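You operate a simulated robot arm through the tools that you are given. There is no shell and no other tool. Be economical: measure what you need, move in short steps, check, and stop when the job is done.

You are at the controls of a simulated two-armed robot. One attempt, no reset.

Task
Pick up the silver handheld with one hand, pass it to the other hand and put it on the green mat of the beige table.

It is judged by the outcome, as a careful person would: the job done as asked, and still so three seconds after it is handed in. It fails if anything else is knocked over, pushed out of place, dropped, spilled or broken.

Robot
Two 7-joint arms with two-finger parallel grippers on one trunk, on a base that drives. Base frame: it is fixed to the floor where the robot stands at the start and does not move with it; the origin is under the middle of the robot, x ahead of it, y to its left, z up. Lengths are in mm, angles in rad, forces in N, time in s.
The left shoulder is at the start at [70, 134, 1176], the right one opposite. With the tool pointing down near the work surface each hand reaches from about 100 to 640 mm from the robot's upright axis, wherever it stands, measured 20 degrees to its own side. Places, roughly: green mat of the beige table (24x17 cm) [340, 1480, 800]; silver handheld (8x4x14 cm) [500, 100, 900]. Payload 1.57 kg a hand.
The tool frame of a hand sits at the grasp point between the pads (the TCP): z along the fingers, y along the line on which they close. The tips reach 30 mm beyond it. The gripper opens to 80 mm. The fingers are 17 mm wide and 12 mm thick; the gripper's body (40 by 82 mm) begins 80 mm behind the TCP.
Orientation is that of the tool frame in the base frame, as a unit quaternion [w, x, y, z]. With the fingers straight down and closing along the base's y, the tool's x points along the base's -x, its y along +y and its z along -z.

Tools
- The arms move only by the tool send_rows. It takes "left_series", "right_series" or both (then of equal length, played together; a hand with none holds still); each is a list of rows, each a list of 7 numbers: the shift along the base's x, y, z in units of 30 mm (1.0 is 30 mm), then the turn, a rotation vector about the base's x, y, z in units of 6 degrees (1.0 is 6 degrees), then the finger opening in mm, from 0 to 80. In form: [[tx, ty, tz, ax, ay, az, hand], ...]. A call has 1 to 8 rows; each row shifts and turns the commanded pose from where the row before left it. A call with a number of a shift or a turn outside -1 to 1 is refused whole. Each row takes 0.2 s and may step no farther than 50 mm and 0.15 rad from the row before; otherwise, or with a gripper value out of range, the whole call is refused. A pose out of reach is approached as far as the arm can. The call stops where the force on the tool passes 40 N (or 10 N more than at its start, if that is more) or the arm is blocked; 0.2 s more then pass. The fingers move at their own pace (about 153 mm/s each) and stop on an object; they squeeze with about 22 N. The grip force told is the motor's: it shows also when the fingers shut on nothing. Time passes only in rows, and 0.2 s behind the last, so rows that do not move let the fingers close. The reply holds the time, the measured pose of the TCP, the force on the tool along the base axes, the opening and the grip force, in the units named above and with some noise, with the torque about the TCP (base axes, N m) and any sound that the robot's microphone picked up.
- Cameras (640 x 400 px; columns grow to the right, rows downward): "scene" is now at [129.3, 9.2, 1388.5]; the picture's right is [0.15, -0.99, 0.00], its down [-0.73, -0.11, -0.68] and it looks along [0.67, 0.10, -0.74] (base axes); focal length 272 px, centre (320, 200). "left" rides on the left gripper at [72, 7, -122] in its tool frame; the picture's right is [-0.09, 1.00, 0.00], its down [-0.84, -0.08, -0.54] and it looks along [-0.54, -0.05, 0.84] (tool axes); focal length 238 px, centre (320, 200). "right" rides on the right gripper at [72, -7, -122] in its tool frame; the picture's right is [0.09, 1.00, 0.00], its down [-0.84, 0.08, -0.54] and it looks along [-0.54, 0.05, 0.84] (tool axes); focal length 238 px, centre (320, 200). There is no depth. A picture from a camera that has moved, and an enlarged one, comes with that camera's place and axes in the base frame and with its lens.
- snapshot(camera): a new picture of that camera. No time passes.
- raise_lower(by): slides the trunk up (or, below 0, down) by that many mm; the arms and the scene camera ride with it, the base frame stays. It gives what a move gives, with no picture.
- roll_base(legs): drives the robot by 1 to 6 legs, each [ahead, left, turn to the left] in mm, mm and rad, along the robot's own axes; the way and the turn of a leg run together, so that a leg with both is an arc; at most 1500 mm and 3.142 rad a leg. The arms and the cameras ride along, it lands a little off, and it stops where it bumps. It gives what a move gives.
- turn_head(pan, tilt): turns the head with the scene camera to pan (to the left, within 1.501 rad either way) and tilt (down, from -0.506 to 1.204), counted from straight ahead of the robot. It gives what a move gives.
- enlarge(camera, box): a new picture of the part [left, top, right, bottom] of that camera's present view, enlarged. No time passes.
- finish_job(): hands the job in; it is judged then, once.

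Go step by step. Nothing tells you exact positions but the pictures and the camera data: compare them with the known pose of the tool, close in by small moves and look again before you grip or let go. The budget is 120 turns and 92 pictures, counting those below and the enlarged ones. Unless the task says otherwise, let go and move clear before handing in, and close with one line.

The tools are called after ">>>" by a JSON object that holds its "op" and its "data". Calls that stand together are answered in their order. send_rows: Moves the arms, as the interface text tells. Its arguments: {"type":"object","properties":{"left_series":{"type":"array","items":{"type":"array","items":{"type":"number"}}},"right_series":{"type":"array","items":{"type":"array","items":{"type":"number"}}}},"required":[]} The other tools are called the same way: raise_lower (by) slides the trunk up or down; roll_base (legs) drives the base; turn_head (pan, tilt) turns the head that bears the scene camera; snapshot (camera) takes a picture; enlarge (camera, box) takes an enlarged picture of a part of a camera's view; finish_job () hands the job in.

At the start:

```text
time_s: 0.0
left_ee_pos: [466.7, 271.2, 1028.4]
left_ee_rot: [0.0, 0.001, 1.0, 0.001]
left_ft_force: [-0.7, -0.1, -0.1]
left_moment: [-0.01, 0.0, -0.01]
left_width: 80.0
left_gripper_force: 0.0
right_ee_pos: [431.6, -121.3, 1068.6]
right_ee_rot: [0.0, 0.0, 1.0, 0.0]
right_ft_force: [0.1, 0.3, 0.7]
right_moment: [0.0, 0.01, 0.02]
right_width: 80.1
right_gripper_force: 0.0
trunk travel left (down, up): [-750.0, 190.0]
robot x, y, heading: [-2.6, -0.1, 0.001]
head pan, tilt: [0.15, 0.826]
```

scene: 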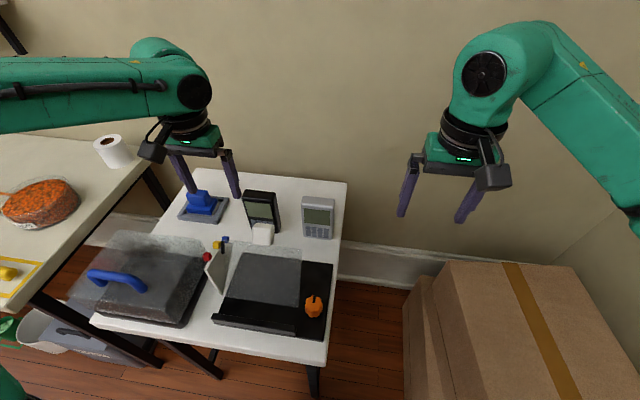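
right: 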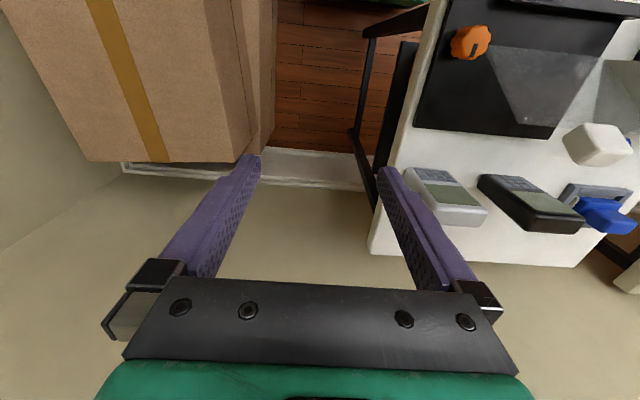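
left: 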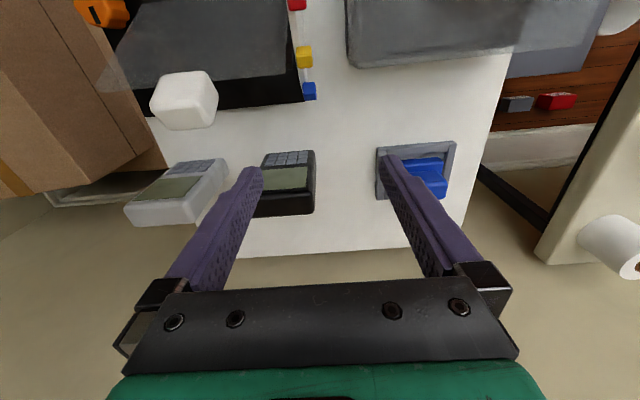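

The silver handheld seems to be near the table's far right edge, next to a black look-alike. I'll look closer before moving.

>>> {"op": "enlarge", "data": {"camera": "scene", "box": [200, 160, 360, 260]}}

>>> {"op": "enlarge", "data": {"camera": "right", "box": [360, 100, 640, 275]}}

>>> {"op": "turn_head", "data": {"pan": 1.3, "tilt": 0.6}}

>>> {"op": "snapshot", "data": {"camera": "scene"}}

```text
4.00 times, centred on (280, 210) of scene
camera zoom: at [129.3, 9.2, 1388.5], right [0.15, -0.99, 0.0], down [-0.73, -0.11, -0.68], along [0.67, 0.1, -0.74], focal length 1090 px, centre (480, 160)
```

zoom: 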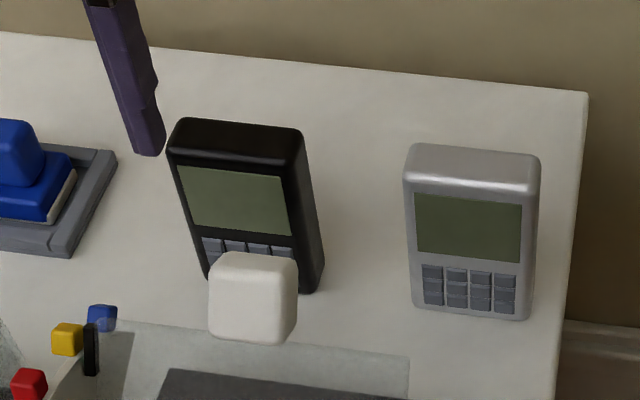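

```text
2.29 times, centred on (500, 188) of right
camera zoom: at [362.3, -129.4, 1189.4], right [-0.09, 1.0, 0.0], down [0.84, 0.08, 0.54], along [0.54, 0.05, -0.84], focal length 545 px, centre (-91, 229)
```

zoom: 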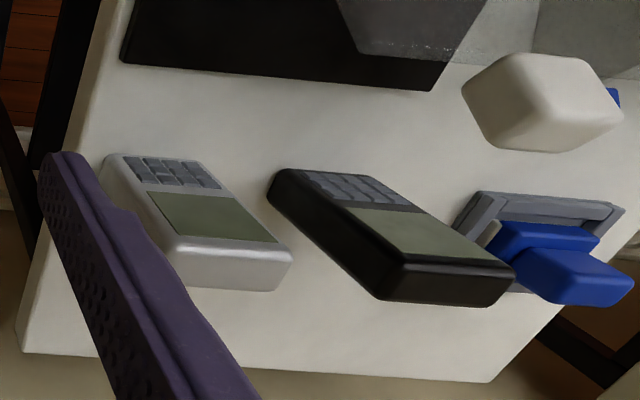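

```text
time_s: 1.4
left_ee_pos: [466.5, 270.7, 1028.9]
left_ee_rot: [0.0, 0.0, 1.0, -0.001]
left_ft_force: [1.2, -0.2, 0.7]
left_moment: [0.04, 0.02, -0.03]
left_width: 80.0
left_gripper_force: 0.1
right_ee_pos: [433.2, -121.3, 1067.9]
right_ee_rot: [0.001, 0.0, 1.0, 0.0]
right_ft_force: [-1.1, -0.2, 0.3]
right_moment: [0.01, -0.01, 0.01]
right_width: 80.1
right_gripper_force: 0.0
trunk travel left (down, up): [-750.0, 190.0]
robot x, y, heading: [0.3, 0.5, 0.001]
head pan, tilt: [1.3, 0.6]
```

```text
86 pictures are left
camera scene: at [74.6, 82.5, 1407.5], right [0.96, -0.27, 0.0], down [-0.15, -0.54, -0.82], along [0.22, 0.79, -0.57], focal length 272 px, centre (320, 200)
```

scene: 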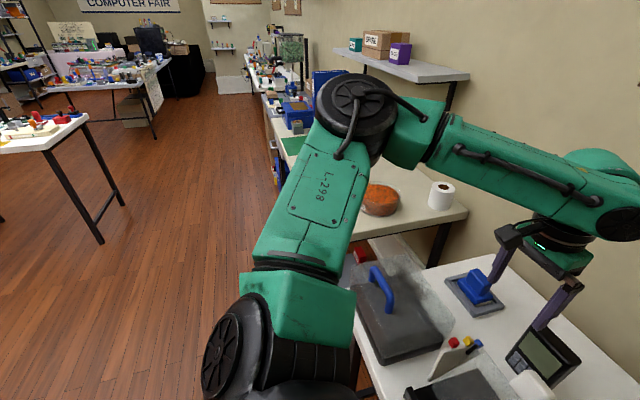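

The silver handheld stands upright near [535, 75], front facing me, about 140 mm tall. I plan to take it from the side with the right hand, fingers pointing left and closing across its thickness. The left hand then takes it from above. I'll turn the right hand first, in free air.

>>> {"op": "send_rows", "data": {"right_series": [[0, -0.2, 0, 0.77, 0.77, -0.77, 80], [0, -0.2, 0, 0.77, 0.77, -0.77, 80], [0, -0.2, 0, 0.77, 0.77, -0.77, 80], [0, -0.2, 0, 0.77, 0.77, -0.77, 80], [0, -0.2, 0, 0.77, 0.77, -0.77, 80], [0, -0.2, 0, 0.77, 0.77, -0.77, 80], [0, -0.2, 0, 0.77, 0.77, -0.77, 80], [0, -0.2, 0, 0.77, 0.77, -0.77, 80]]}}

>>> {"op": "turn_head", "data": {"pan": 0.15, "tilt": 0.826}}

```text
time_s: 3.2
left_ee_pos: [466.4, 271.3, 1028.2]
left_ee_rot: [0.001, 0.0, 1.0, 0.0]
left_ft_force: [-0.4, -0.7, 0.0]
left_moment: [0.02, -0.03, -0.04]
left_width: 79.9
left_gripper_force: 0.1
right_ee_pos: [434.0, -172.4, 1068.1]
right_ee_rot: [-0.308, 0.307, 0.847, 0.307]
right_ft_force: [-0.4, -0.6, 0.2]
right_moment: [0.0, 0.02, -0.01]
right_width: 80.0
right_gripper_force: 0.1
trunk travel left (down, up): [-750.0, 190.0]
robot x, y, heading: [1.7, -2.8, -0.001]
head pan, tilt: [1.3, 0.6]
```

```text
time_s: 4.5
left_ee_pos: [466.8, 271.6, 1027.6]
left_ee_rot: [0.0, 0.001, 1.0, -0.001]
left_ft_force: [-0.3, -0.1, -0.4]
left_moment: [0.0, -0.02, 0.03]
left_width: 79.9
left_gripper_force: 0.1
right_ee_pos: [433.3, -170.9, 1069.0]
right_ee_rot: [-0.307, 0.305, 0.848, 0.306]
right_ft_force: [0.4, -0.2, 0.2]
right_moment: [0.01, -0.03, 0.02]
right_width: 80.1
right_gripper_force: 0.0
trunk travel left (down, up): [-750.0, 190.0]
robot x, y, heading: [0.8, -3.3, -0.004]
head pan, tilt: [0.15, 0.826]
```

The right hand turned as commanded. I'll finish its turn and lift the left hand out of the way.

>>> {"op": "send_rows", "data": {"right_series": [[0, 0, -0.2, 0.77, 0.77, -0.77, 80], [0, 0, -0.2, 0.77, 0.77, -0.77, 80], [0, 0, -0.2, 0.77, 0.77, -0.77, 80], [0, 0, -0.2, 0.77, 0.77, -0.77, 80], [0, 0, -0.2, 0.77, 0.77, -0.77, 80], [0, 0, -0.2, 0.77, 0.77, -0.77, 80], [0, 0, -0.2, 0.77, 0.77, -0.77, 80]], "left_series": [[-0.2, 0.3, 0.5, 0, 0, -1, 80], [-0.2, 0.3, 0.5, 0, 0, -1, 80], [-0.2, 0.3, 0.5, 0, 0, -1, 80], [-0.2, 0.3, 0.5, 0, 0, -1, 80], [-0.2, 0.3, 0.5, 0, 0, -1, 80], [-0.2, 0.3, 0.5, 0, 0, -1, 80], [-0.2, 0.3, 0.5, 0, 0, -1, 80]]}}

>>> {"op": "snapshot", "data": {"camera": "scene"}}

>>> {"op": "snapshot", "data": {"camera": "right"}}

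```text
time_s: 6.1
left_ee_pos: [422.5, 335.5, 1132.6]
left_ee_rot: [0.0, 0.359, 0.933, 0.0]
left_ft_force: [0.5, 0.7, 0.3]
left_moment: [0.0, -0.02, 0.01]
left_width: 79.9
left_gripper_force: 0.1
right_ee_pos: [431.7, -169.0, 1025.0]
right_ee_rot: [-0.501, 0.499, 0.499, 0.501]
right_ft_force: [-0.4, 0.6, -0.5]
right_moment: [0.01, -0.02, -0.01]
right_width: 80.1
right_gripper_force: 0.1
trunk travel left (down, up): [-750.0, 190.0]
robot x, y, heading: [-0.6, 1.3, 0.001]
head pan, tilt: [0.15, 0.826]
```

```text
85 pictures are left
camera scene: at [128.2, 9.3, 1388.7], right [0.15, -0.99, 0.0], down [-0.73, -0.11, -0.68], along [0.67, 0.1, -0.73], focal length 272 px, centre (320, 200)
```

scene: 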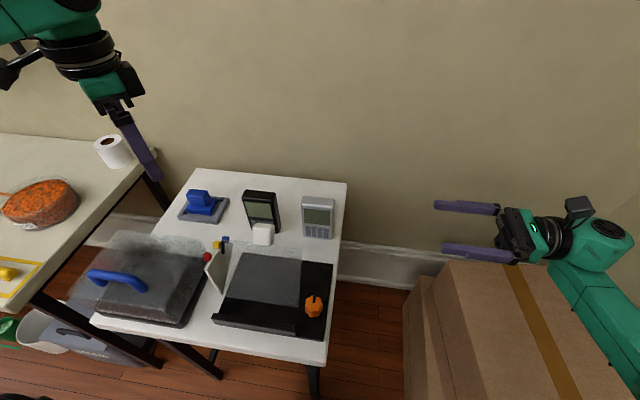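

```text
84 pictures are left
camera right: at [426.8, -293.0, 1096.7], right [1.0, 0.0, 0.09], down [0.08, -0.54, -0.84], along [0.05, 0.84, -0.54], focal length 238 px, centre (320, 200)
```

right: 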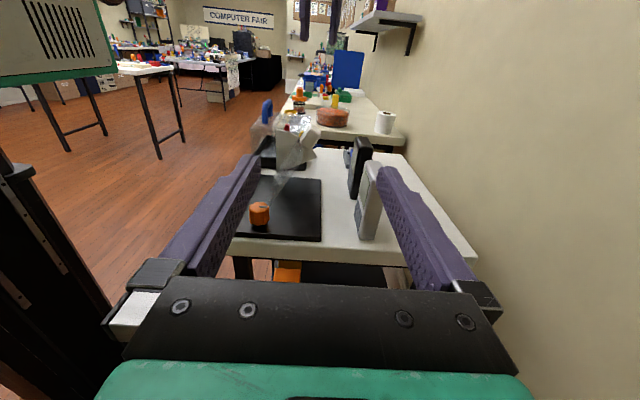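

The right hand is now side-on. A close look along the handheld's edge will give its tilt and yaw.

>>> {"op": "enlarge", "data": {"camera": "right", "box": [300, 120, 460, 260]}}

>>> {"op": "enlarge", "data": {"camera": "scene", "box": [230, 170, 360, 260]}}

```text
2.86 times, centred on (380, 190) of right
camera zoom: at [426.8, -293.0, 1096.7], right [1.0, 0.0, 0.09], down [0.08, -0.54, -0.84], along [0.05, 0.84, -0.54], focal length 681 px, centre (149, 229)
```

zoom: 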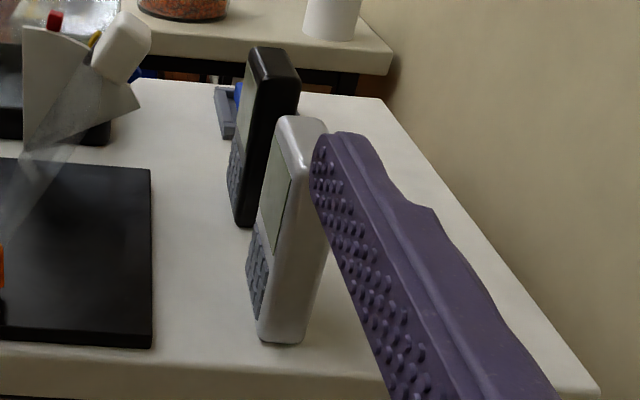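

```text
4.44 times, centred on (295, 215) of scene
camera zoom: at [128.2, 9.3, 1388.7], right [0.15, -0.99, 0.0], down [-0.73, -0.11, -0.68], along [0.67, 0.1, -0.73], focal length 1211 px, centre (431, 133)
```

zoom: 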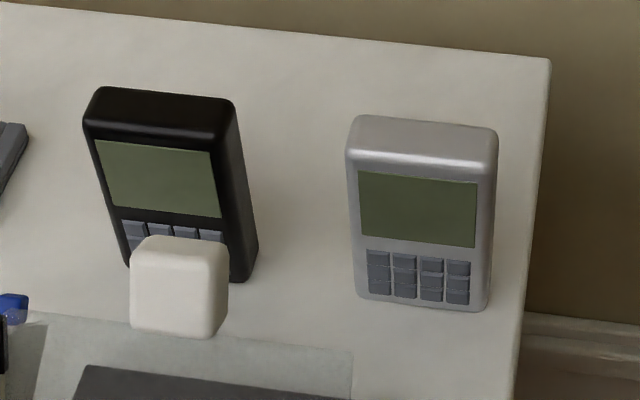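

The handheld is square to the base: its front is at x≈525, it spans y≈36 to 113, and its mid-depth is at x≈541. I'll bring the right hand to the approach point beside it at z≈868 and look.

>>> {"op": "send_rows", "data": {"right_series": [[0.61, 0.3, -0.75, 0, 0, 0, 80], [0.61, 0.3, -0.75, 0, 0, 0, 80], [0.61, 0.3, -0.75, 0, 0, 0, 80], [0.61, 0.3, -0.75, 0, 0, 0, 80], [0.61, 0.3, -0.75, 0, 0, 0, 80], [0.61, 0.3, -0.75, 0, 0, 0, 80], [0, 0, -0.72, 0, 0, 0, 80]]}}

>>> {"op": "snapshot", "data": {"camera": "scene"}}

>>> {"op": "snapshot", "data": {"camera": "right"}}

```text
time_s: 7.7
left_ee_pos: [424.2, 334.6, 1133.6]
left_ee_rot: [0.0, 0.359, 0.933, 0.0]
left_ft_force: [-0.4, 0.4, -0.2]
left_moment: [0.03, 0.04, 0.0]
left_width: 80.1
left_gripper_force: 0.1
right_ee_pos: [522.7, -110.9, 910.4]
right_ee_rot: [-0.5, 0.5, 0.5, 0.5]
right_ft_force: [0.3, 0.2, -0.4]
right_moment: [0.0, 0.01, 0.0]
right_width: 80.1
right_gripper_force: 0.1
right hand out of reach, approached as far as the arm can: row 5, 6, 7
trunk travel left (down, up): [-750.0, 190.0]
robot x, y, heading: [-0.7, -1.4, 0.001]
head pan, tilt: [0.15, 0.826]
```

```text
81 pictures are left
camera scene: at [129.2, 8.6, 1388.6], right [0.15, -0.99, 0.0], down [-0.73, -0.11, -0.68], along [0.67, 0.1, -0.73], focal length 272 px, centre (320, 200)
```

scene: 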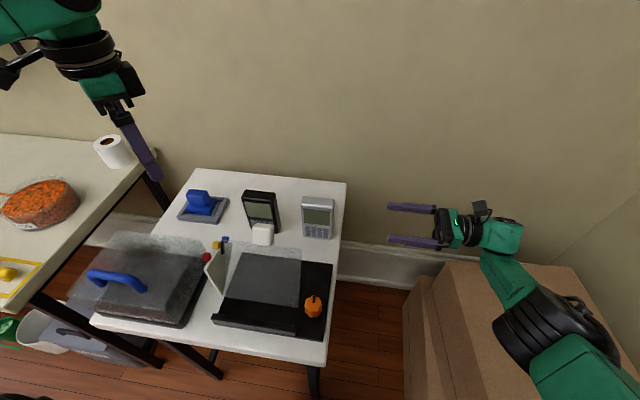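

```text
80 pictures are left
camera right: at [517.4, -233.1, 981.8], right [1.0, 0.0, 0.09], down [0.08, -0.54, -0.84], along [0.05, 0.84, -0.54], focal length 238 px, centre (320, 200)
```

right: 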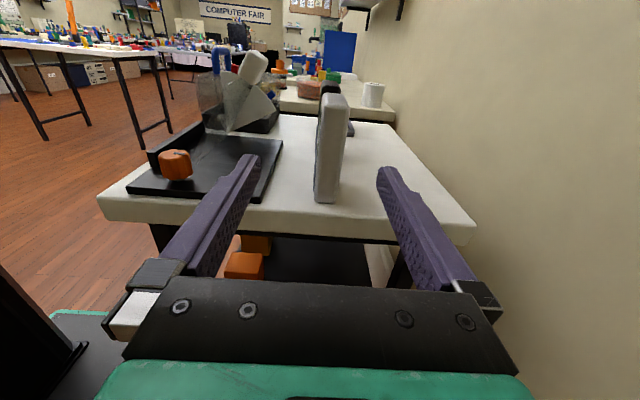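

The arm is at its reach limit here, so lowering the trunk should extend it. I'll lift the hand first, then lower the trunk by 150.

>>> {"op": "send_rows", "data": {"right_series": [[-0.5, -0.3, 1, 0, 0, 0, 80], [-0.4, -0.3, 1, 0, 0, 0, 80], [0, 0, 1, 0, 0, 0, 80], [0, 0, 1, 0, 0, 0, 80], [0, 0, 1, 0, 0, 0, 80]], "left_series": [[0, 0, 1, 0, 0, 0, 80], [0, 0, 1, 0, 0, 0, 80], [0, 0, 1, 0, 0, 0, 80], [0, 0, 1, 0, 0, 0, 80], [0, 0, 0, 0, 0, 0, 80]]}}

>>> {"op": "raise_lower", "data": {"by": -150}}

```text
time_s: 8.9
left_ee_pos: [424.3, 333.8, 1252.0]
left_ee_rot: [0.0, 0.359, 0.933, -0.001]
left_ft_force: [0.1, 0.3, -0.2]
left_moment: [0.04, -0.01, 0.03]
left_width: 79.9
left_gripper_force: 0.1
right_ee_pos: [496.8, -129.4, 1063.2]
right_ee_rot: [-0.5, 0.501, 0.499, 0.5]
right_ft_force: [-0.6, 0.1, 0.3]
right_moment: [-0.02, 0.0, -0.01]
right_width: 80.2
right_gripper_force: 0.0
trunk travel left (down, up): [-750.0, 190.0]
robot x, y, heading: [-2.1, -1.3, -0.001]
head pan, tilt: [0.15, 0.826]
```

```text
time_s: 10.7
left_ee_pos: [425.4, 334.2, 1100.9]
left_ee_rot: [0.0, 0.358, 0.934, 0.0]
left_ft_force: [0.4, 0.6, 0.0]
left_moment: [-0.04, -0.01, 0.02]
left_width: 80.0
left_gripper_force: 0.1
right_ee_pos: [499.2, -129.4, 912.5]
right_ee_rot: [-0.499, 0.501, 0.5, 0.5]
right_ft_force: [0.0, -0.4, 0.1]
right_moment: [-0.01, -0.02, 0.01]
right_width: 79.9
right_gripper_force: 0.1
trunk travel left (down, up): [-600.0, 340.0]
robot x, y, heading: [1.8, 0.3, 0.0]
head pan, tilt: [0.15, 0.826]
```

>>> {"op": "send_rows", "data": {"right_series": [[0.5, 0.2, -0.5, 0, 0, 0, 80], [0.5, 0.3, -0.5, 0, 0, 0, 80], [0.4, 0.2, -0.5, 0, 0, 0, 80]]}}

>>> {"op": "snapshot", "data": {"camera": "scene"}}

>>> {"op": "snapshot", "data": {"camera": "right"}}

```text
time_s: 11.5
left_ee_pos: [425.1, 334.8, 1100.7]
left_ee_rot: [0.0, 0.358, 0.934, 0.0]
left_ft_force: [0.3, 0.2, 0.4]
left_moment: [0.02, 0.03, -0.01]
left_width: 80.1
left_gripper_force: 0.1
right_ee_pos: [539.6, -108.4, 865.8]
right_ee_rot: [-0.499, 0.501, 0.5, 0.501]
right_ft_force: [-0.1, 0.4, -0.2]
right_moment: [0.02, 0.03, 0.02]
right_width: 80.0
right_gripper_force: 0.0
trunk travel left (down, up): [-600.0, 340.0]
robot x, y, heading: [0.7, -1.2, -0.003]
head pan, tilt: [0.15, 0.826]
```

```text
79 pictures are left
camera scene: at [129.9, 9.5, 1238.5], right [0.15, -0.99, 0.0], down [-0.73, -0.11, -0.68], along [0.67, 0.1, -0.74], focal length 272 px, centre (320, 200)
```

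scene: 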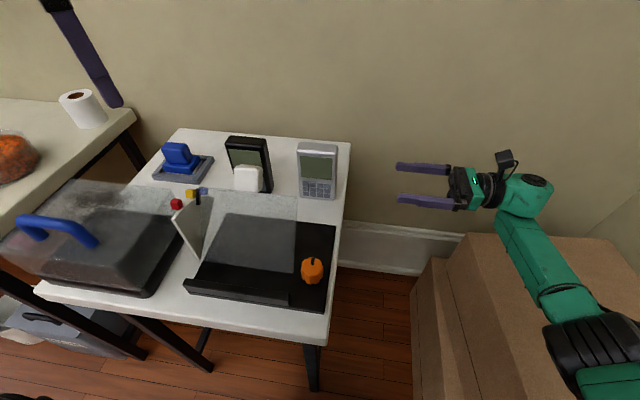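

```text
78 pictures are left
camera right: at [534.6, -231.6, 937.7], right [1.0, 0.0, 0.09], down [0.08, -0.54, -0.84], along [0.05, 0.84, -0.54], focal length 238 px, centre (320, 200)
```

right: 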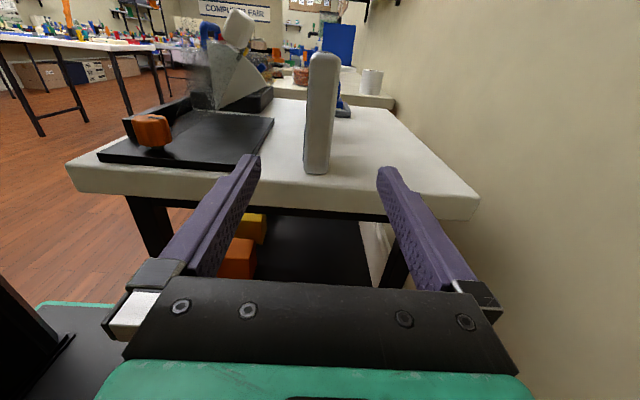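

Aligned: the handheld's mid-depth is at x≈540, between the fingers. Moving in along +y.

>>> {"op": "send_rows", "data": {"right_series": [[0, 0.9, 0, 0, 0, 0, 80], [0, 0.9, 0, 0, 0, 0, 80], [0, 0.9, 0, 0, 0, 0, 80], [0, 0.9, 0, 0, 0, 0, 80], [0, 0.7, 0, 0, 0, 0, 80]]}}

>>> {"op": "enlarge", "data": {"camera": "scene", "box": [220, 100, 420, 225]}}

>>> {"op": "snapshot", "data": {"camera": "right"}}

```text
time_s: 12.7
left_ee_pos: [424.4, 334.3, 1101.3]
left_ee_rot: [0.0, 0.359, 0.933, 0.0]
left_ft_force: [-0.1, 0.0, -0.1]
left_moment: [0.0, 0.01, 0.02]
left_width: 80.1
left_gripper_force: 0.0
right_ee_pos: [541.5, 19.3, 868.6]
right_ee_rot: [-0.5, 0.5, 0.5, 0.5]
right_ft_force: [0.3, -0.1, -0.1]
right_moment: [0.02, 0.02, 0.0]
right_width: 80.1
right_gripper_force: 0.2
trunk travel left (down, up): [-600.0, 340.0]
robot x, y, heading: [-0.3, 0.5, 0.004]
head pan, tilt: [0.15, 0.826]
```

```text
3.20 times, centred on (320, 162) of scene
camera zoom: at [129.3, 9.8, 1238.5], right [0.15, -0.99, 0.0], down [-0.73, -0.11, -0.68], along [0.67, 0.1, -0.74], focal length 872 px, centre (320, 320)
```

zoom: 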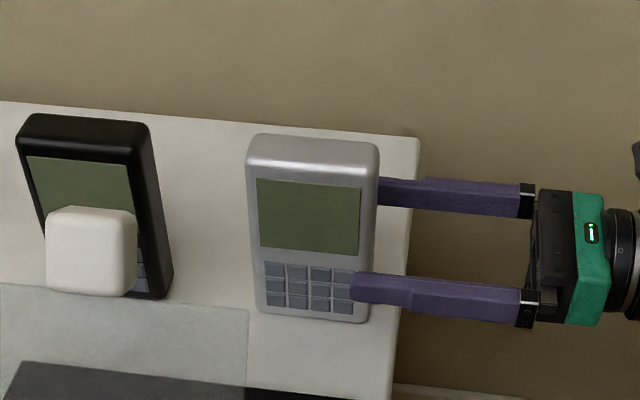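

```text
76 pictures are left
camera right: at [535.3, -103.1, 940.1], right [1.0, 0.0, 0.09], down [0.08, -0.54, -0.84], along [0.05, 0.84, -0.54], focal length 238 px, centre (320, 200)
```

right: 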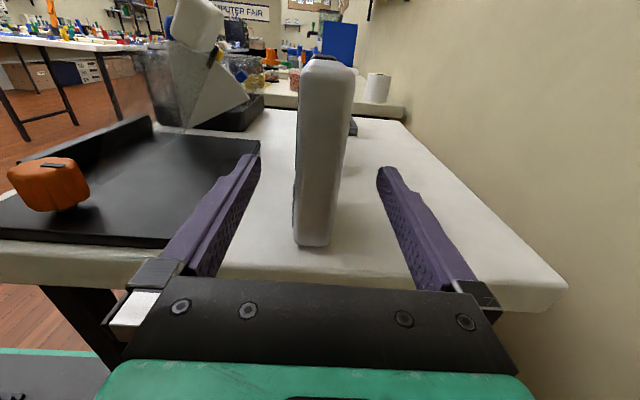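

The fingers straddle it. I'll go 33 mm further in and close.

>>> {"op": "send_rows", "data": {"right_series": [[-0.05, 0.6, 0, 0, 0, 0, 80], [-0.05, 0.5, 0, 0, 0, 0, 80], [0, 0, 0, 0, 0, 0, 55], [0, 0, 0, 0, 0, 0, 40], [0, 0, 0, 0, 0, 0, 20], [0, 0, 0, 0, 0, 0, 20], [0, 0, 0, 0, 0, 0, 20]]}}

>>> {"op": "enlarge", "data": {"camera": "scene", "box": [220, 100, 420, 225]}}

>>> {"op": "snapshot", "data": {"camera": "right"}}

```text
time_s: 14.3
left_ee_pos: [425.2, 334.0, 1100.5]
left_ee_rot: [-0.001, 0.358, 0.934, 0.001]
left_ft_force: [0.5, -0.1, -0.2]
left_moment: [-0.03, 0.02, 0.02]
left_width: 80.0
left_gripper_force: 0.1
right_ee_pos: [537.9, 52.9, 869.3]
right_ee_rot: [0.5, -0.5, -0.5, -0.5]
right_ft_force: [-0.4, 1.2, 0.9]
right_moment: [0.17, 0.0, -0.04]
right_width: 31.8
right_gripper_force: 22.1
trunk travel left (down, up): [-600.0, 340.0]
robot x, y, heading: [3.7, -0.6, -0.002]
head pan, tilt: [0.15, 0.826]
```

```text
3.20 times, centred on (320, 162) of scene
camera zoom: at [129.3, 9.4, 1238.5], right [0.15, -0.99, 0.0], down [-0.73, -0.11, -0.68], along [0.67, 0.1, -0.74], focal length 872 px, centre (320, 320)
```

zoom: 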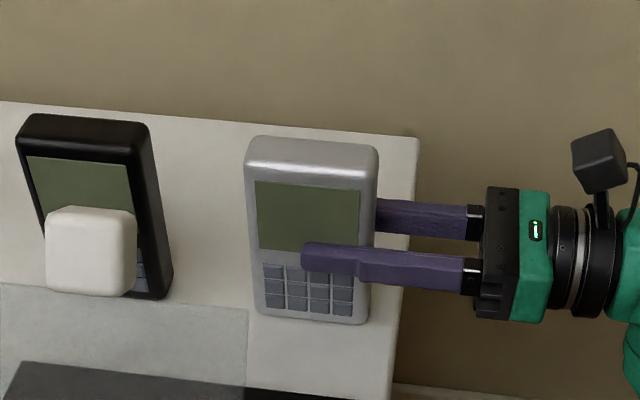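

```text
74 pictures are left
camera right: at [532.7, -70.4, 940.1], right [1.0, 0.0, 0.09], down [0.08, -0.54, -0.84], along [0.05, 0.84, -0.54], focal length 238 px, centre (320, 200)
```

right: 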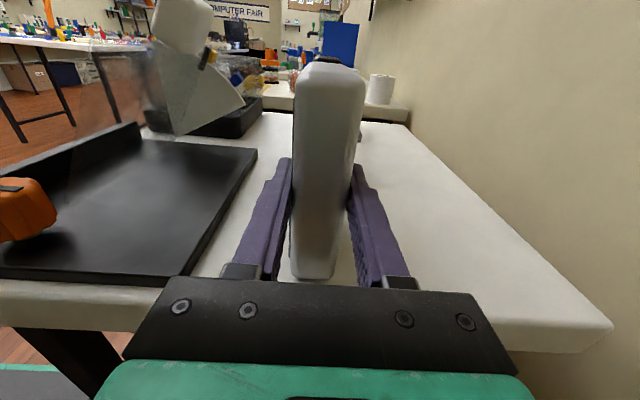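

Gripped firmly at 32 mm. I'll lift straight up a little, check the hold, then raise the trunk.

>>> {"op": "send_rows", "data": {"right_series": [[0, 0, 0.3, 0, 0, 0, 20], [0, 0, 0.5, 0, 0, 0, 20], [0, 0, 0.7, 0, 0, 0, 20], [0, 0, 0.8, 0, 0, 0, 20]]}}

>>> {"op": "enlarge", "data": {"camera": "scene", "box": [200, 60, 440, 210]}}

```text
time_s: 15.3
left_ee_pos: [425.5, 334.2, 1101.3]
left_ee_rot: [0.0, 0.358, 0.934, 0.001]
left_ft_force: [-0.3, 0.5, -0.2]
left_moment: [0.01, 0.01, -0.03]
left_width: 80.1
left_gripper_force: 0.0
right_ee_pos: [536.2, 51.6, 937.9]
right_ee_rot: [-0.5, 0.502, 0.499, 0.5]
right_ft_force: [0.5, 0.4, -1.8]
right_moment: [-0.04, -0.01, -0.01]
right_width: 31.9
right_gripper_force: 22.1
trunk travel left (down, up): [-600.0, 340.0]
robot x, y, heading: [-0.7, -3.4, 0.0]
head pan, tilt: [0.15, 0.826]
```

```text
2.67 times, centred on (320, 135) of scene
camera zoom: at [129.3, 9.3, 1238.5], right [0.15, -0.99, 0.0], down [-0.73, -0.11, -0.68], along [0.67, 0.1, -0.74], focal length 726 px, centre (320, 373)
```

zoom: 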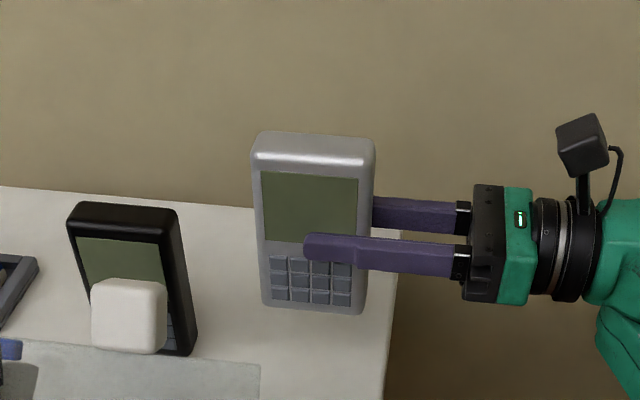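

The handheld is lifted and not slipping. I'll raise the trunk, bring the handheld nearer, and finish turning the left hand so it closes along x.

>>> {"op": "raise_lower", "data": {"by": 130}}

>>> {"op": "send_rows", "data": {"right_series": [[-0.4, 0, 0, 0, 0, 0, 20], [-0.4, 0, 0, 0, 0, 0, 20], [-0.4, 0, 0, 0, 0, 0, 20], [-0.4, 0, 0, 0, 0, 0, 20], [-0.4, 0, 0, 0, 0, 0, 20], [-0.4, 0, 0, 0, 0, 0, 20], [-0.4, 0, 0, 0, 0, 0, 20], [-0.4, 0, 0, 0, 0, 0, 20]], "left_series": [[0, 0, 0, 0, 0, -1, 80], [0, 0, 0, 0, 0, -1, 80], [0, 0, 0, 0, 0, -1, 80], [0, 0, 0, 0, 0, -1, 80], [0, 0, 0, 0, 0, -1, 80], [0, 0, 0, 0, 0, -1, 80], [0, 0, 0, 0, 0, -1, 80], [0, 0, 0, 0, 0, -1, 80]]}}

>>> {"op": "turn_head", "data": {"pan": 0.15, "tilt": 0.6}}

>>> {"op": "snapshot", "data": {"camera": "scene"}}

>>> {"op": "snapshot", "data": {"camera": "left"}}

```text
time_s: 16.9
left_ee_pos: [425.0, 333.9, 1230.2]
left_ee_rot: [0.0, 0.357, 0.934, 0.0]
left_ft_force: [0.5, 0.3, -0.3]
left_moment: [0.05, 0.01, 0.01]
left_width: 79.8
left_gripper_force: 0.1
right_ee_pos: [537.7, 51.4, 1067.7]
right_ee_rot: [0.501, -0.5, -0.5, -0.499]
right_ft_force: [0.7, -1.6, -2.1]
right_moment: [-0.03, -0.04, 0.0]
right_width: 31.9
right_gripper_force: 21.6
trunk travel left (down, up): [-730.0, 210.0]
robot x, y, heading: [0.5, -1.8, -0.001]
head pan, tilt: [0.15, 0.826]
```

```text
time_s: 18.7
left_ee_pos: [424.5, 332.9, 1231.1]
left_ee_rot: [0.0, 0.708, 0.706, 0.001]
left_ft_force: [0.3, -0.6, 0.3]
left_moment: [0.0, -0.03, 0.0]
left_width: 80.0
left_gripper_force: 0.0
right_ee_pos: [441.9, 52.7, 1067.8]
right_ee_rot: [-0.5, 0.5, 0.5, 0.5]
right_ft_force: [1.1, -0.4, -2.4]
right_moment: [-0.09, 0.0, 0.02]
right_width: 31.5
right_gripper_force: 21.9
trunk travel left (down, up): [-730.0, 210.0]
robot x, y, heading: [0.7, -0.9, 0.0]
head pan, tilt: [0.15, 0.826]
```

```text
time_s: 19.4
left_ee_pos: [424.8, 334.4, 1231.8]
left_ee_rot: [0.0, 0.707, 0.707, 0.0]
left_ft_force: [0.3, 0.7, 0.2]
left_moment: [0.03, -0.01, -0.01]
left_width: 79.8
left_gripper_force: 0.2
right_ee_pos: [444.2, 53.0, 1067.4]
right_ee_rot: [-0.5, 0.5, 0.5, 0.5]
right_ft_force: [-1.0, 0.0, -1.6]
right_moment: [-0.07, 0.0, -0.02]
right_width: 31.8
right_gripper_force: 22.2
trunk travel left (down, up): [-730.0, 210.0]
robot x, y, heading: [-3.3, -2.1, -0.003]
head pan, tilt: [0.15, 0.6]
```

```text
72 pictures are left
camera scene: at [138.6, 10.6, 1387.4], right [0.15, -0.99, 0.0], down [-0.56, -0.08, -0.82], along [0.82, 0.12, -0.57], focal length 272 px, centre (320, 200)
```

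scene: 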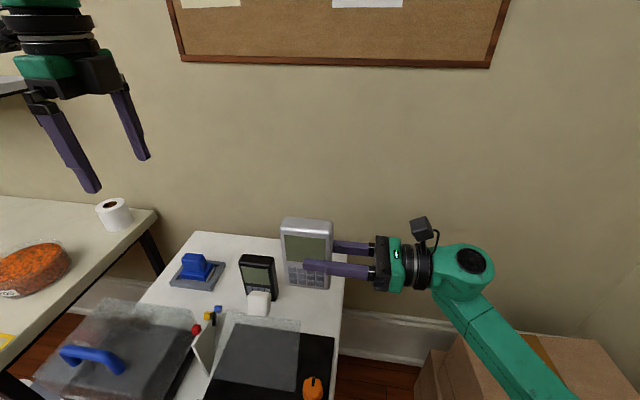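

```text
71 pictures are left
camera left: at [430.5, 406.3, 1353.4], right [1.0, -0.09, 0.0], down [-0.08, -0.84, 0.54], along [-0.05, -0.54, -0.84], focal length 238 px, centre (320, 200)
```

left: 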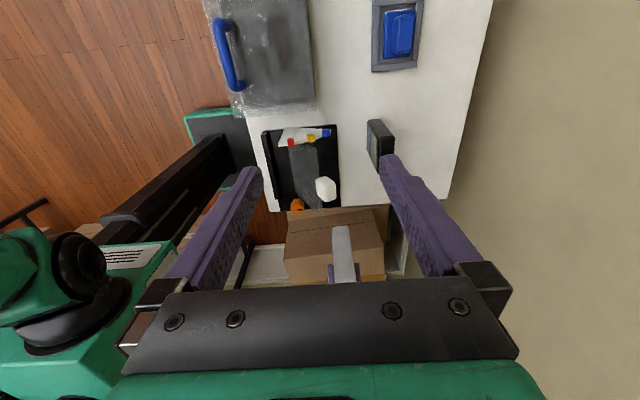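

The handheld's top should be near [442, 75, 1138]. I'll bring the left hand above it, well clear, and look.

>>> {"op": "send_rows", "data": {"left_series": [[0.08, -1, 0.05, 0, 0, 0, 80], [0.08, -1, 0.05, 0, 0, 0, 80], [0.08, -1, 0, 0, 0, 0, 80], [0.08, -1, 0, 0, 0, 0, 80], [0.08, -1, 0, 0, 0, 0, 80], [0.08, -1, 0, 0, 0, 0, 80], [0.08, -1, 0, 0, 0, 0, 80]]}}

>>> {"op": "send_rows", "data": {"left_series": [[0.03, -1, 0, 0, 0, 0, 80], [0, -0.6, 0, 0, 0, 0, 80]]}}

>>> {"op": "snapshot", "data": {"camera": "scene"}}

>>> {"op": "snapshot", "data": {"camera": "left"}}

>>> {"op": "snapshot", "data": {"camera": "right"}}

```text
time_s: 21.0
left_ee_pos: [436.7, 137.0, 1229.0]
left_ee_rot: [0.0, 0.707, 0.708, 0.0]
left_ft_force: [0.2, -0.2, -0.5]
left_moment: [-0.02, 0.01, 0.01]
left_width: 80.0
left_gripper_force: 0.1
left hand out of reach, approached as far as the arm can: row 7
right_ee_pos: [441.8, 51.8, 1067.8]
right_ee_rot: [-0.5, 0.5, 0.5, 0.5]
right_ft_force: [-0.5, 0.3, -1.7]
right_moment: [-0.08, -0.01, 0.01]
right_width: 31.8
right_gripper_force: 22.2
trunk travel left (down, up): [-730.0, 210.0]
robot x, y, heading: [5.0, -0.7, -0.001]
head pan, tilt: [0.15, 0.6]
```

```text
time_s: 21.6
left_ee_pos: [421.1, 111.2, 1214.6]
left_ee_rot: [0.0, 0.707, 0.708, 0.0]
left_ft_force: [-0.7, 0.4, 0.3]
left_moment: [-0.02, 0.01, 0.02]
left_width: 80.1
left_gripper_force: 0.0
left hand out of reach, approached as far as the arm can: row 1, 2
right_ee_pos: [441.0, 53.3, 1067.9]
right_ee_rot: [0.5, -0.5, -0.5, -0.5]
right_ft_force: [0.6, 0.2, -1.3]
right_moment: [0.01, 0.03, 0.02]
right_width: 31.6
right_gripper_force: 21.7
trunk travel left (down, up): [-730.0, 210.0]
robot x, y, heading: [-0.6, 0.9, -0.002]
head pan, tilt: [0.15, 0.6]
```

```text
70 pictures are left
camera scene: at [138.4, 10.4, 1387.5], right [0.15, -0.99, 0.0], down [-0.56, -0.08, -0.82], along [0.82, 0.12, -0.57], focal length 272 px, centre (320, 200)
```

scene: 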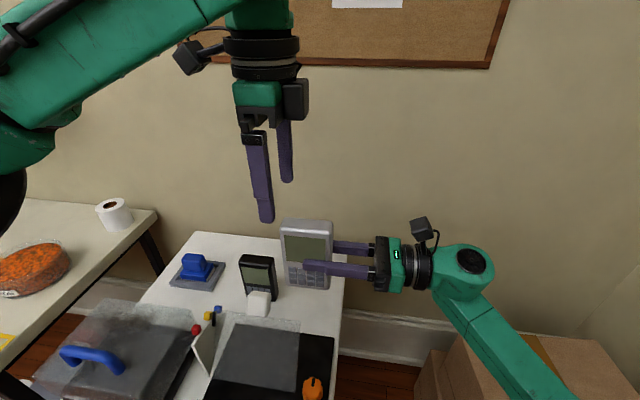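

```text
69 pictures are left
camera left: at [426.0, 183.1, 1337.2], right [1.0, -0.09, 0.0], down [-0.08, -0.84, 0.54], along [-0.05, -0.54, -0.84], focal length 238 px, centre (320, 200)
```

left: 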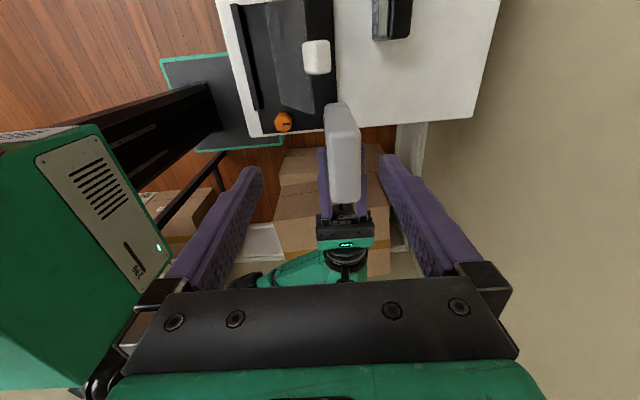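

```text
68 pictures are left
camera right: at [437.0, -70.2, 1138.8], right [1.0, 0.0, 0.09], down [0.08, -0.54, -0.84], along [0.05, 0.84, -0.54], focal length 238 px, centre (320, 200)
```

right: 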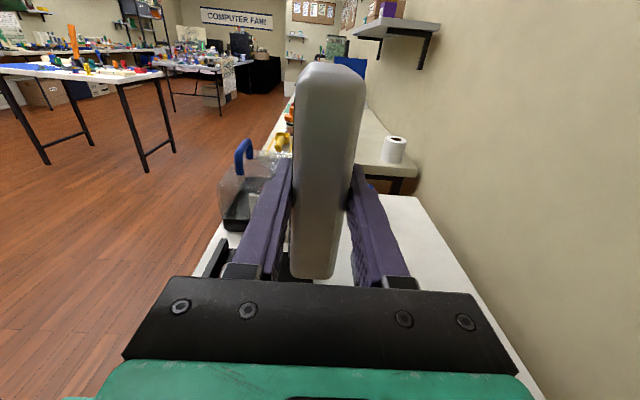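

The left arm is near its limit at this height. I'll raise the trunk 100 and bring the right hand down, back and left, to a spot comfortable for both hands.

>>> {"op": "raise_lower", "data": {"by": 100}}

>>> {"op": "send_rows", "data": {"right_series": [[-0.2, 0.25, -0.5, 0, 0, 0, 20], [-0.2, 0.25, -0.5, 0, 0, 0, 20], [-0.2, 0.25, -0.5, 0, 0, 0, 20], [-0.2, 0.25, -0.5, 0, 0, 0, 20], [-0.2, 0.25, -0.5, 0, 0, 0, 20], [-0.2, 0.25, -0.5, 0, 0, 0, 20], [-0.2, 0.25, -0.4, 0, 0, 0, 20]]}}

>>> {"op": "send_rows", "data": {"left_series": [[-0.2, 0, -0.6, 0, 0, 0, 80], [-0.2, 0, -0.6, 0, 0, 0, 80], [-0.2, 0, -0.6, 0, 0, 0, 80]]}}

>>> {"op": "snapshot", "data": {"camera": "left"}}

>>> {"op": "snapshot", "data": {"camera": "scene"}}

```text
time_s: 22.9
left_ee_pos: [421.0, 110.0, 1314.9]
left_ee_rot: [0.001, 0.707, 0.708, 0.0]
left_ft_force: [0.2, 0.5, -0.8]
left_moment: [0.0, 0.01, 0.0]
left_width: 80.0
left_gripper_force: 0.1
right_ee_pos: [442.3, 53.1, 1167.1]
right_ee_rot: [0.5, -0.5, -0.5, -0.5]
right_ft_force: [-1.3, -0.4, -1.4]
right_moment: [-0.01, -0.02, -0.03]
right_width: 31.8
right_gripper_force: 22.2
trunk travel left (down, up): [-830.0, 110.0]
robot x, y, heading: [4.8, -1.2, 0.002]
head pan, tilt: [0.15, 0.6]
```

```text
time_s: 24.6
left_ee_pos: [421.1, 109.9, 1314.6]
left_ee_rot: [0.001, 0.707, 0.707, 0.0]
left_ft_force: [-0.7, -0.1, 0.0]
left_moment: [0.03, 0.0, 0.03]
left_width: 79.9
left_gripper_force: 0.1
right_ee_pos: [402.6, 105.3, 1067.6]
right_ee_rot: [-0.5, 0.5, 0.5, 0.5]
right_ft_force: [-0.6, 0.4, -1.7]
right_moment: [-0.03, 0.0, 0.01]
right_width: 31.7
right_gripper_force: 22.1
trunk travel left (down, up): [-830.0, 110.0]
robot x, y, heading: [-0.6, -0.2, 0.001]
head pan, tilt: [0.15, 0.6]
```

```text
time_s: 25.4
left_ee_pos: [402.1, 109.6, 1260.5]
left_ee_rot: [0.001, 0.707, 0.707, -0.001]
left_ft_force: [0.1, -0.6, 0.4]
left_moment: [-0.01, 0.0, 0.01]
left_width: 80.2
left_gripper_force: 0.0
right_ee_pos: [402.0, 104.4, 1068.1]
right_ee_rot: [0.501, -0.5, -0.5, -0.499]
right_ft_force: [0.5, -0.3, -2.1]
right_moment: [-0.03, -0.01, 0.0]
right_width: 31.8
right_gripper_force: 22.5
trunk travel left (down, up): [-830.0, 110.0]
robot x, y, heading: [-0.8, 2.9, 0.001]
head pan, tilt: [0.15, 0.6]
```

```text
67 pictures are left
camera left: at [407.7, 183.1, 1382.6], right [1.0, -0.09, 0.0], down [-0.08, -0.84, 0.54], along [-0.05, -0.54, -0.84], focal length 238 px, centre (320, 200)
```

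left: 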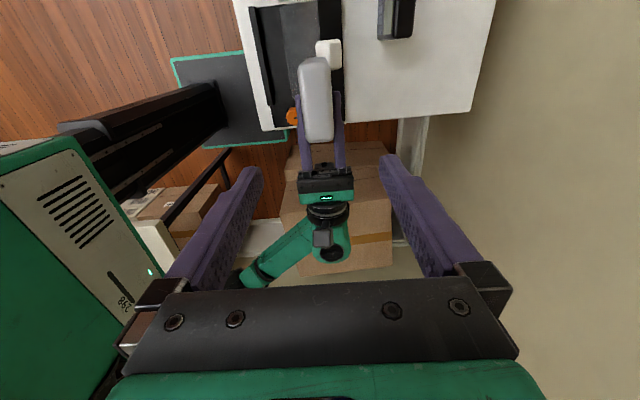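

```text
66 pictures are left
camera scene: at [138.4, 10.6, 1487.5], right [0.15, -0.99, 0.0], down [-0.56, -0.08, -0.82], along [0.82, 0.12, -0.57], focal length 272 px, centre (320, 200)
```

scene: 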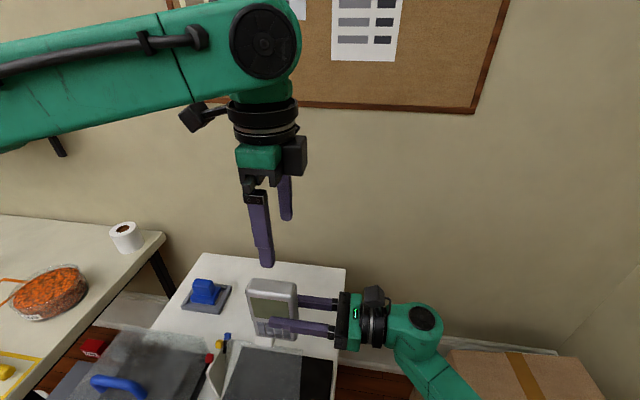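

The handheld is now about [402, 127], top near z=1138. I'll centre the left hand above it and come down to just over the top.

>>> {"op": "send_rows", "data": {"left_series": [[0, 0.27, -0.6, 0, 0, 0, 80], [0, 0.27, -0.6, 0, 0, 0, 80], [0, 0, -0.6, 0, 0, 0, 80], [0, 0, -0.5, 0, 0, 0, 80]]}}

>>> {"op": "snapshot", "data": {"camera": "left"}}

>>> {"op": "enlarge", "data": {"camera": "scene", "box": [170, 180, 410, 330]}}

>>> {"op": "snapshot", "data": {"camera": "right"}}

```text
time_s: 26.4
left_ee_pos: [401.7, 127.0, 1190.7]
left_ee_rot: [0.001, 0.707, 0.707, 0.0]
left_ft_force: [0.8, 0.7, 0.4]
left_moment: [-0.02, 0.0, -0.02]
left_width: 80.3
left_gripper_force: 0.0
right_ee_pos: [401.0, 105.1, 1067.0]
right_ee_rot: [0.5, -0.5, -0.5, -0.5]
right_ft_force: [-0.2, -0.2, -1.7]
right_moment: [-0.06, -0.02, 0.02]
right_width: 31.7
right_gripper_force: 22.5
trunk travel left (down, up): [-830.0, 110.0]
robot x, y, heading: [-1.1, -0.9, 0.001]
head pan, tilt: [0.15, 0.6]
```

```text
65 pictures are left
camera left: at [407.3, 200.3, 1312.9], right [1.0, -0.09, 0.0], down [-0.08, -0.84, 0.54], along [-0.05, -0.54, -0.84], focal length 238 px, centre (320, 200)
```

left: 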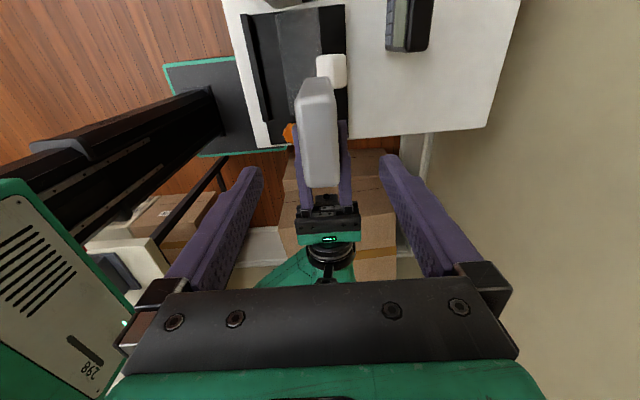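

```text
2.67 times, centred on (290, 255) of scene
camera zoom: at [138.7, 10.5, 1487.5], right [0.15, -0.99, 0.0], down [-0.56, -0.08, -0.82], along [0.82, 0.12, -0.57], focal length 726 px, centre (400, 53)
```

zoom: 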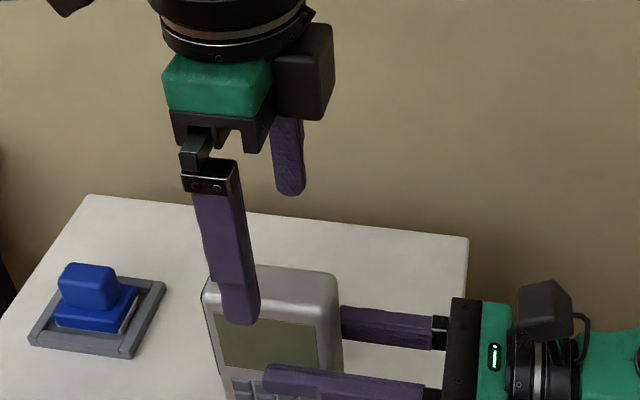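

```text
63 pictures are left
camera right: at [396.3, -18.1, 1138.7], right [1.0, 0.0, 0.09], down [0.08, -0.54, -0.84], along [0.05, 0.84, -0.54], focal length 238 px, centre (320, 200)
```

right: 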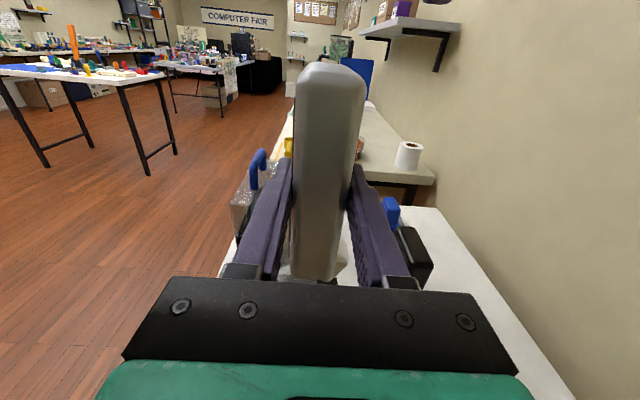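

Lined up with the handheld in the middle of the fingers. Descending so they straddle its top.

>>> {"op": "send_rows", "data": {"left_series": [[0, 0, -0.6, 0, 0, 0, 80], [0, 0, -0.6, 0, 0, 0, 80], [0, 0, -0.6, 0, 0, 0, 80], [0, 0, -0.6, 0, 0, 0, 80]]}}

>>> {"op": "snapshot", "data": {"camera": "left"}}

>>> {"op": "enlarge", "data": {"camera": "scene", "box": [170, 220, 410, 370]}}

>>> {"op": "snapshot", "data": {"camera": "right"}}

```text
time_s: 27.4
left_ee_pos: [403.8, 127.6, 1120.9]
left_ee_rot: [0.001, 0.707, 0.707, -0.001]
left_ft_force: [-0.2, -0.7, 0.0]
left_moment: [0.0, 0.0, 0.01]
left_width: 80.2
left_gripper_force: 0.0
right_ee_pos: [401.4, 105.1, 1067.9]
right_ee_rot: [-0.499, 0.5, 0.5, 0.501]
right_ft_force: [-0.7, 0.0, -2.6]
right_moment: [-0.06, -0.01, 0.0]
right_width: 31.7
right_gripper_force: 22.1
trunk travel left (down, up): [-830.0, 110.0]
robot x, y, heading: [-1.6, -1.7, -0.006]
head pan, tilt: [0.15, 0.6]
```

```text
62 pictures are left
camera left: at [409.2, 200.5, 1241.1], right [1.0, -0.09, 0.0], down [-0.08, -0.84, 0.54], along [-0.05, -0.54, -0.84], focal length 238 px, centre (320, 200)
```

left: 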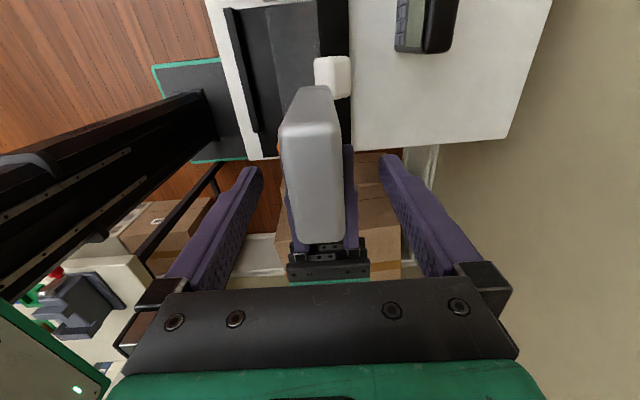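

```text
2.67 times, centred on (290, 295) of scene
camera zoom: at [139.0, 10.6, 1487.4], right [0.15, -0.99, 0.0], down [-0.56, -0.08, -0.82], along [0.82, 0.12, -0.57], focal length 726 px, centre (400, -53)
```

zoom: 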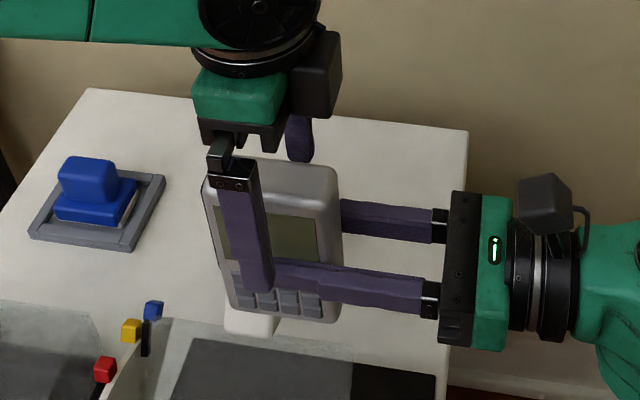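

```text
60 pictures are left
camera right: at [396.5, -18.1, 1138.6], right [1.0, 0.0, 0.09], down [0.08, -0.54, -0.84], along [0.05, 0.84, -0.54], focal length 238 px, centre (320, 200)
```

right: 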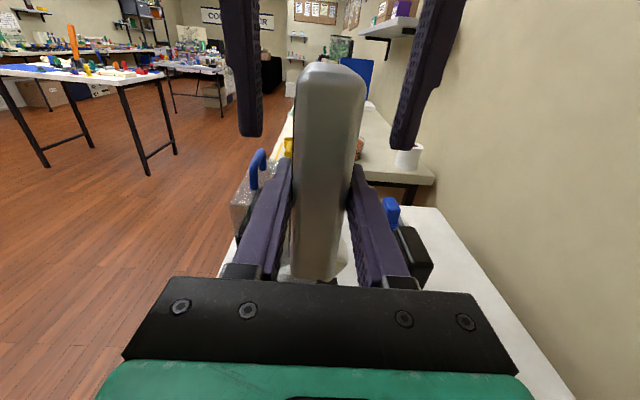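

The left fingers straddle the top and are clear of the right fingers. Closing the left hand.

>>> {"op": "send_rows", "data": {"left_series": [[0, 0, 0, 0, 0, 0, 55], [0, 0, 0, 0, 0, 0, 40], [0, 0, 0, 0, 0, 0, 20], [0, 0, 0, 0, 0, 0, 20], [0, 0, 0, 0, 0, 0, 20]]}}

>>> {"op": "snapshot", "data": {"camera": "right"}}

```text
time_s: 28.6
left_ee_pos: [401.6, 127.5, 1119.9]
left_ee_rot: [0.0, 0.708, 0.706, -0.002]
left_ft_force: [-15.2, -5.0, 2.8]
left_moment: [-0.31, 0.42, -0.17]
left_width: 31.7
left_gripper_force: 22.1
right_ee_pos: [402.2, 105.6, 1066.8]
right_ee_rot: [-0.5, 0.5, 0.5, 0.5]
right_ft_force: [15.9, 4.9, -4.9]
right_moment: [-0.08, 0.33, -0.17]
right_width: 31.9
right_gripper_force: 22.0
trunk travel left (down, up): [-830.0, 110.0]
robot x, y, heading: [-2.6, -1.3, 0.002]
head pan, tilt: [0.15, 0.6]
```

```text
59 pictures are left
camera right: at [396.7, -18.3, 1138.6], right [1.0, 0.0, 0.09], down [0.07, -0.54, -0.84], along [0.05, 0.84, -0.54], focal length 238 px, centre (320, 200)
```

right: 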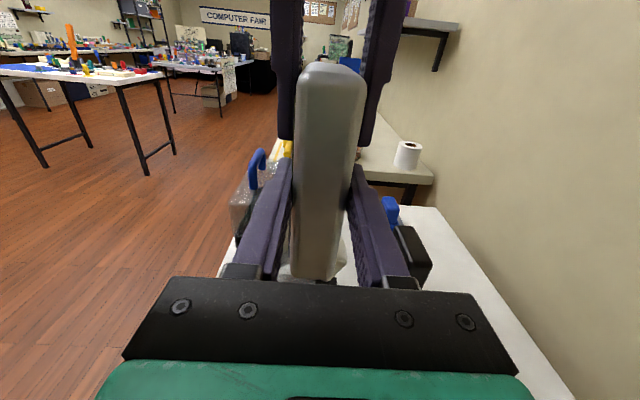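

The left hand holds at 31.7 mm. Now I'll open the right hand and back it off along −y, away from the handheld.

>>> {"op": "send_rows", "data": {"right_series": [[0, 0, 0, 0, 0, 0, 50], [0, 0, 0, 0, 0, 0, 80], [0, 0, 0, 0, 0, 0, 80], [0, -0.6, 0, 0, 0, 0, 80], [0, -0.8, 0, 0, 0, 0, 80], [0, -1, 0, 0, 0, 0, 80], [0, -1, 0, 0, 0, 0, 80], [0, -1, 0, 0, 0, 0, 80]]}}

>>> {"op": "snapshot", "data": {"camera": "scene"}}

>>> {"op": "snapshot", "data": {"camera": "right"}}

```text
time_s: 30.4
left_ee_pos: [402.5, 127.3, 1120.1]
left_ee_rot: [0.0, 0.707, 0.708, 0.0]
left_ft_force: [0.5, 0.6, 0.4]
left_moment: [0.04, 0.02, 0.01]
left_width: 31.9
left_gripper_force: 22.5
right_ee_pos: [400.9, -30.6, 1065.1]
right_ee_rot: [-0.5, 0.5, 0.499, 0.501]
right_ft_force: [-0.3, 0.3, 0.6]
right_moment: [-0.01, 0.0, -0.02]
right_width: 80.0
right_gripper_force: 0.1
trunk travel left (down, up): [-830.0, 110.0]
robot x, y, heading: [-1.8, 0.2, 0.001]
head pan, tilt: [0.15, 0.6]
```

```text
58 pictures are left
camera scene: at [138.4, 9.6, 1487.5], right [0.15, -0.99, 0.0], down [-0.56, -0.08, -0.82], along [0.82, 0.12, -0.57], focal length 272 px, centre (320, 200)
```

scene: 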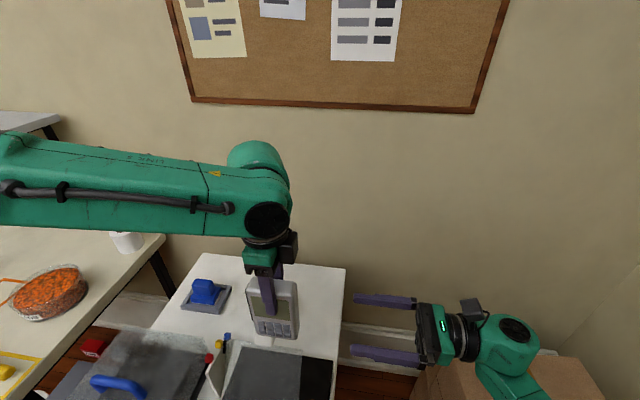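

```text
57 pictures are left
camera right: at [396.2, -153.9, 1136.4], right [1.0, 0.0, 0.09], down [0.08, -0.54, -0.84], along [0.05, 0.84, -0.54], focal length 238 px, centre (320, 200)
```

right: 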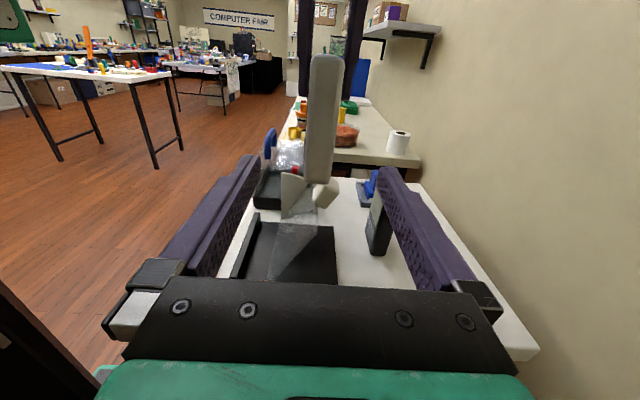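

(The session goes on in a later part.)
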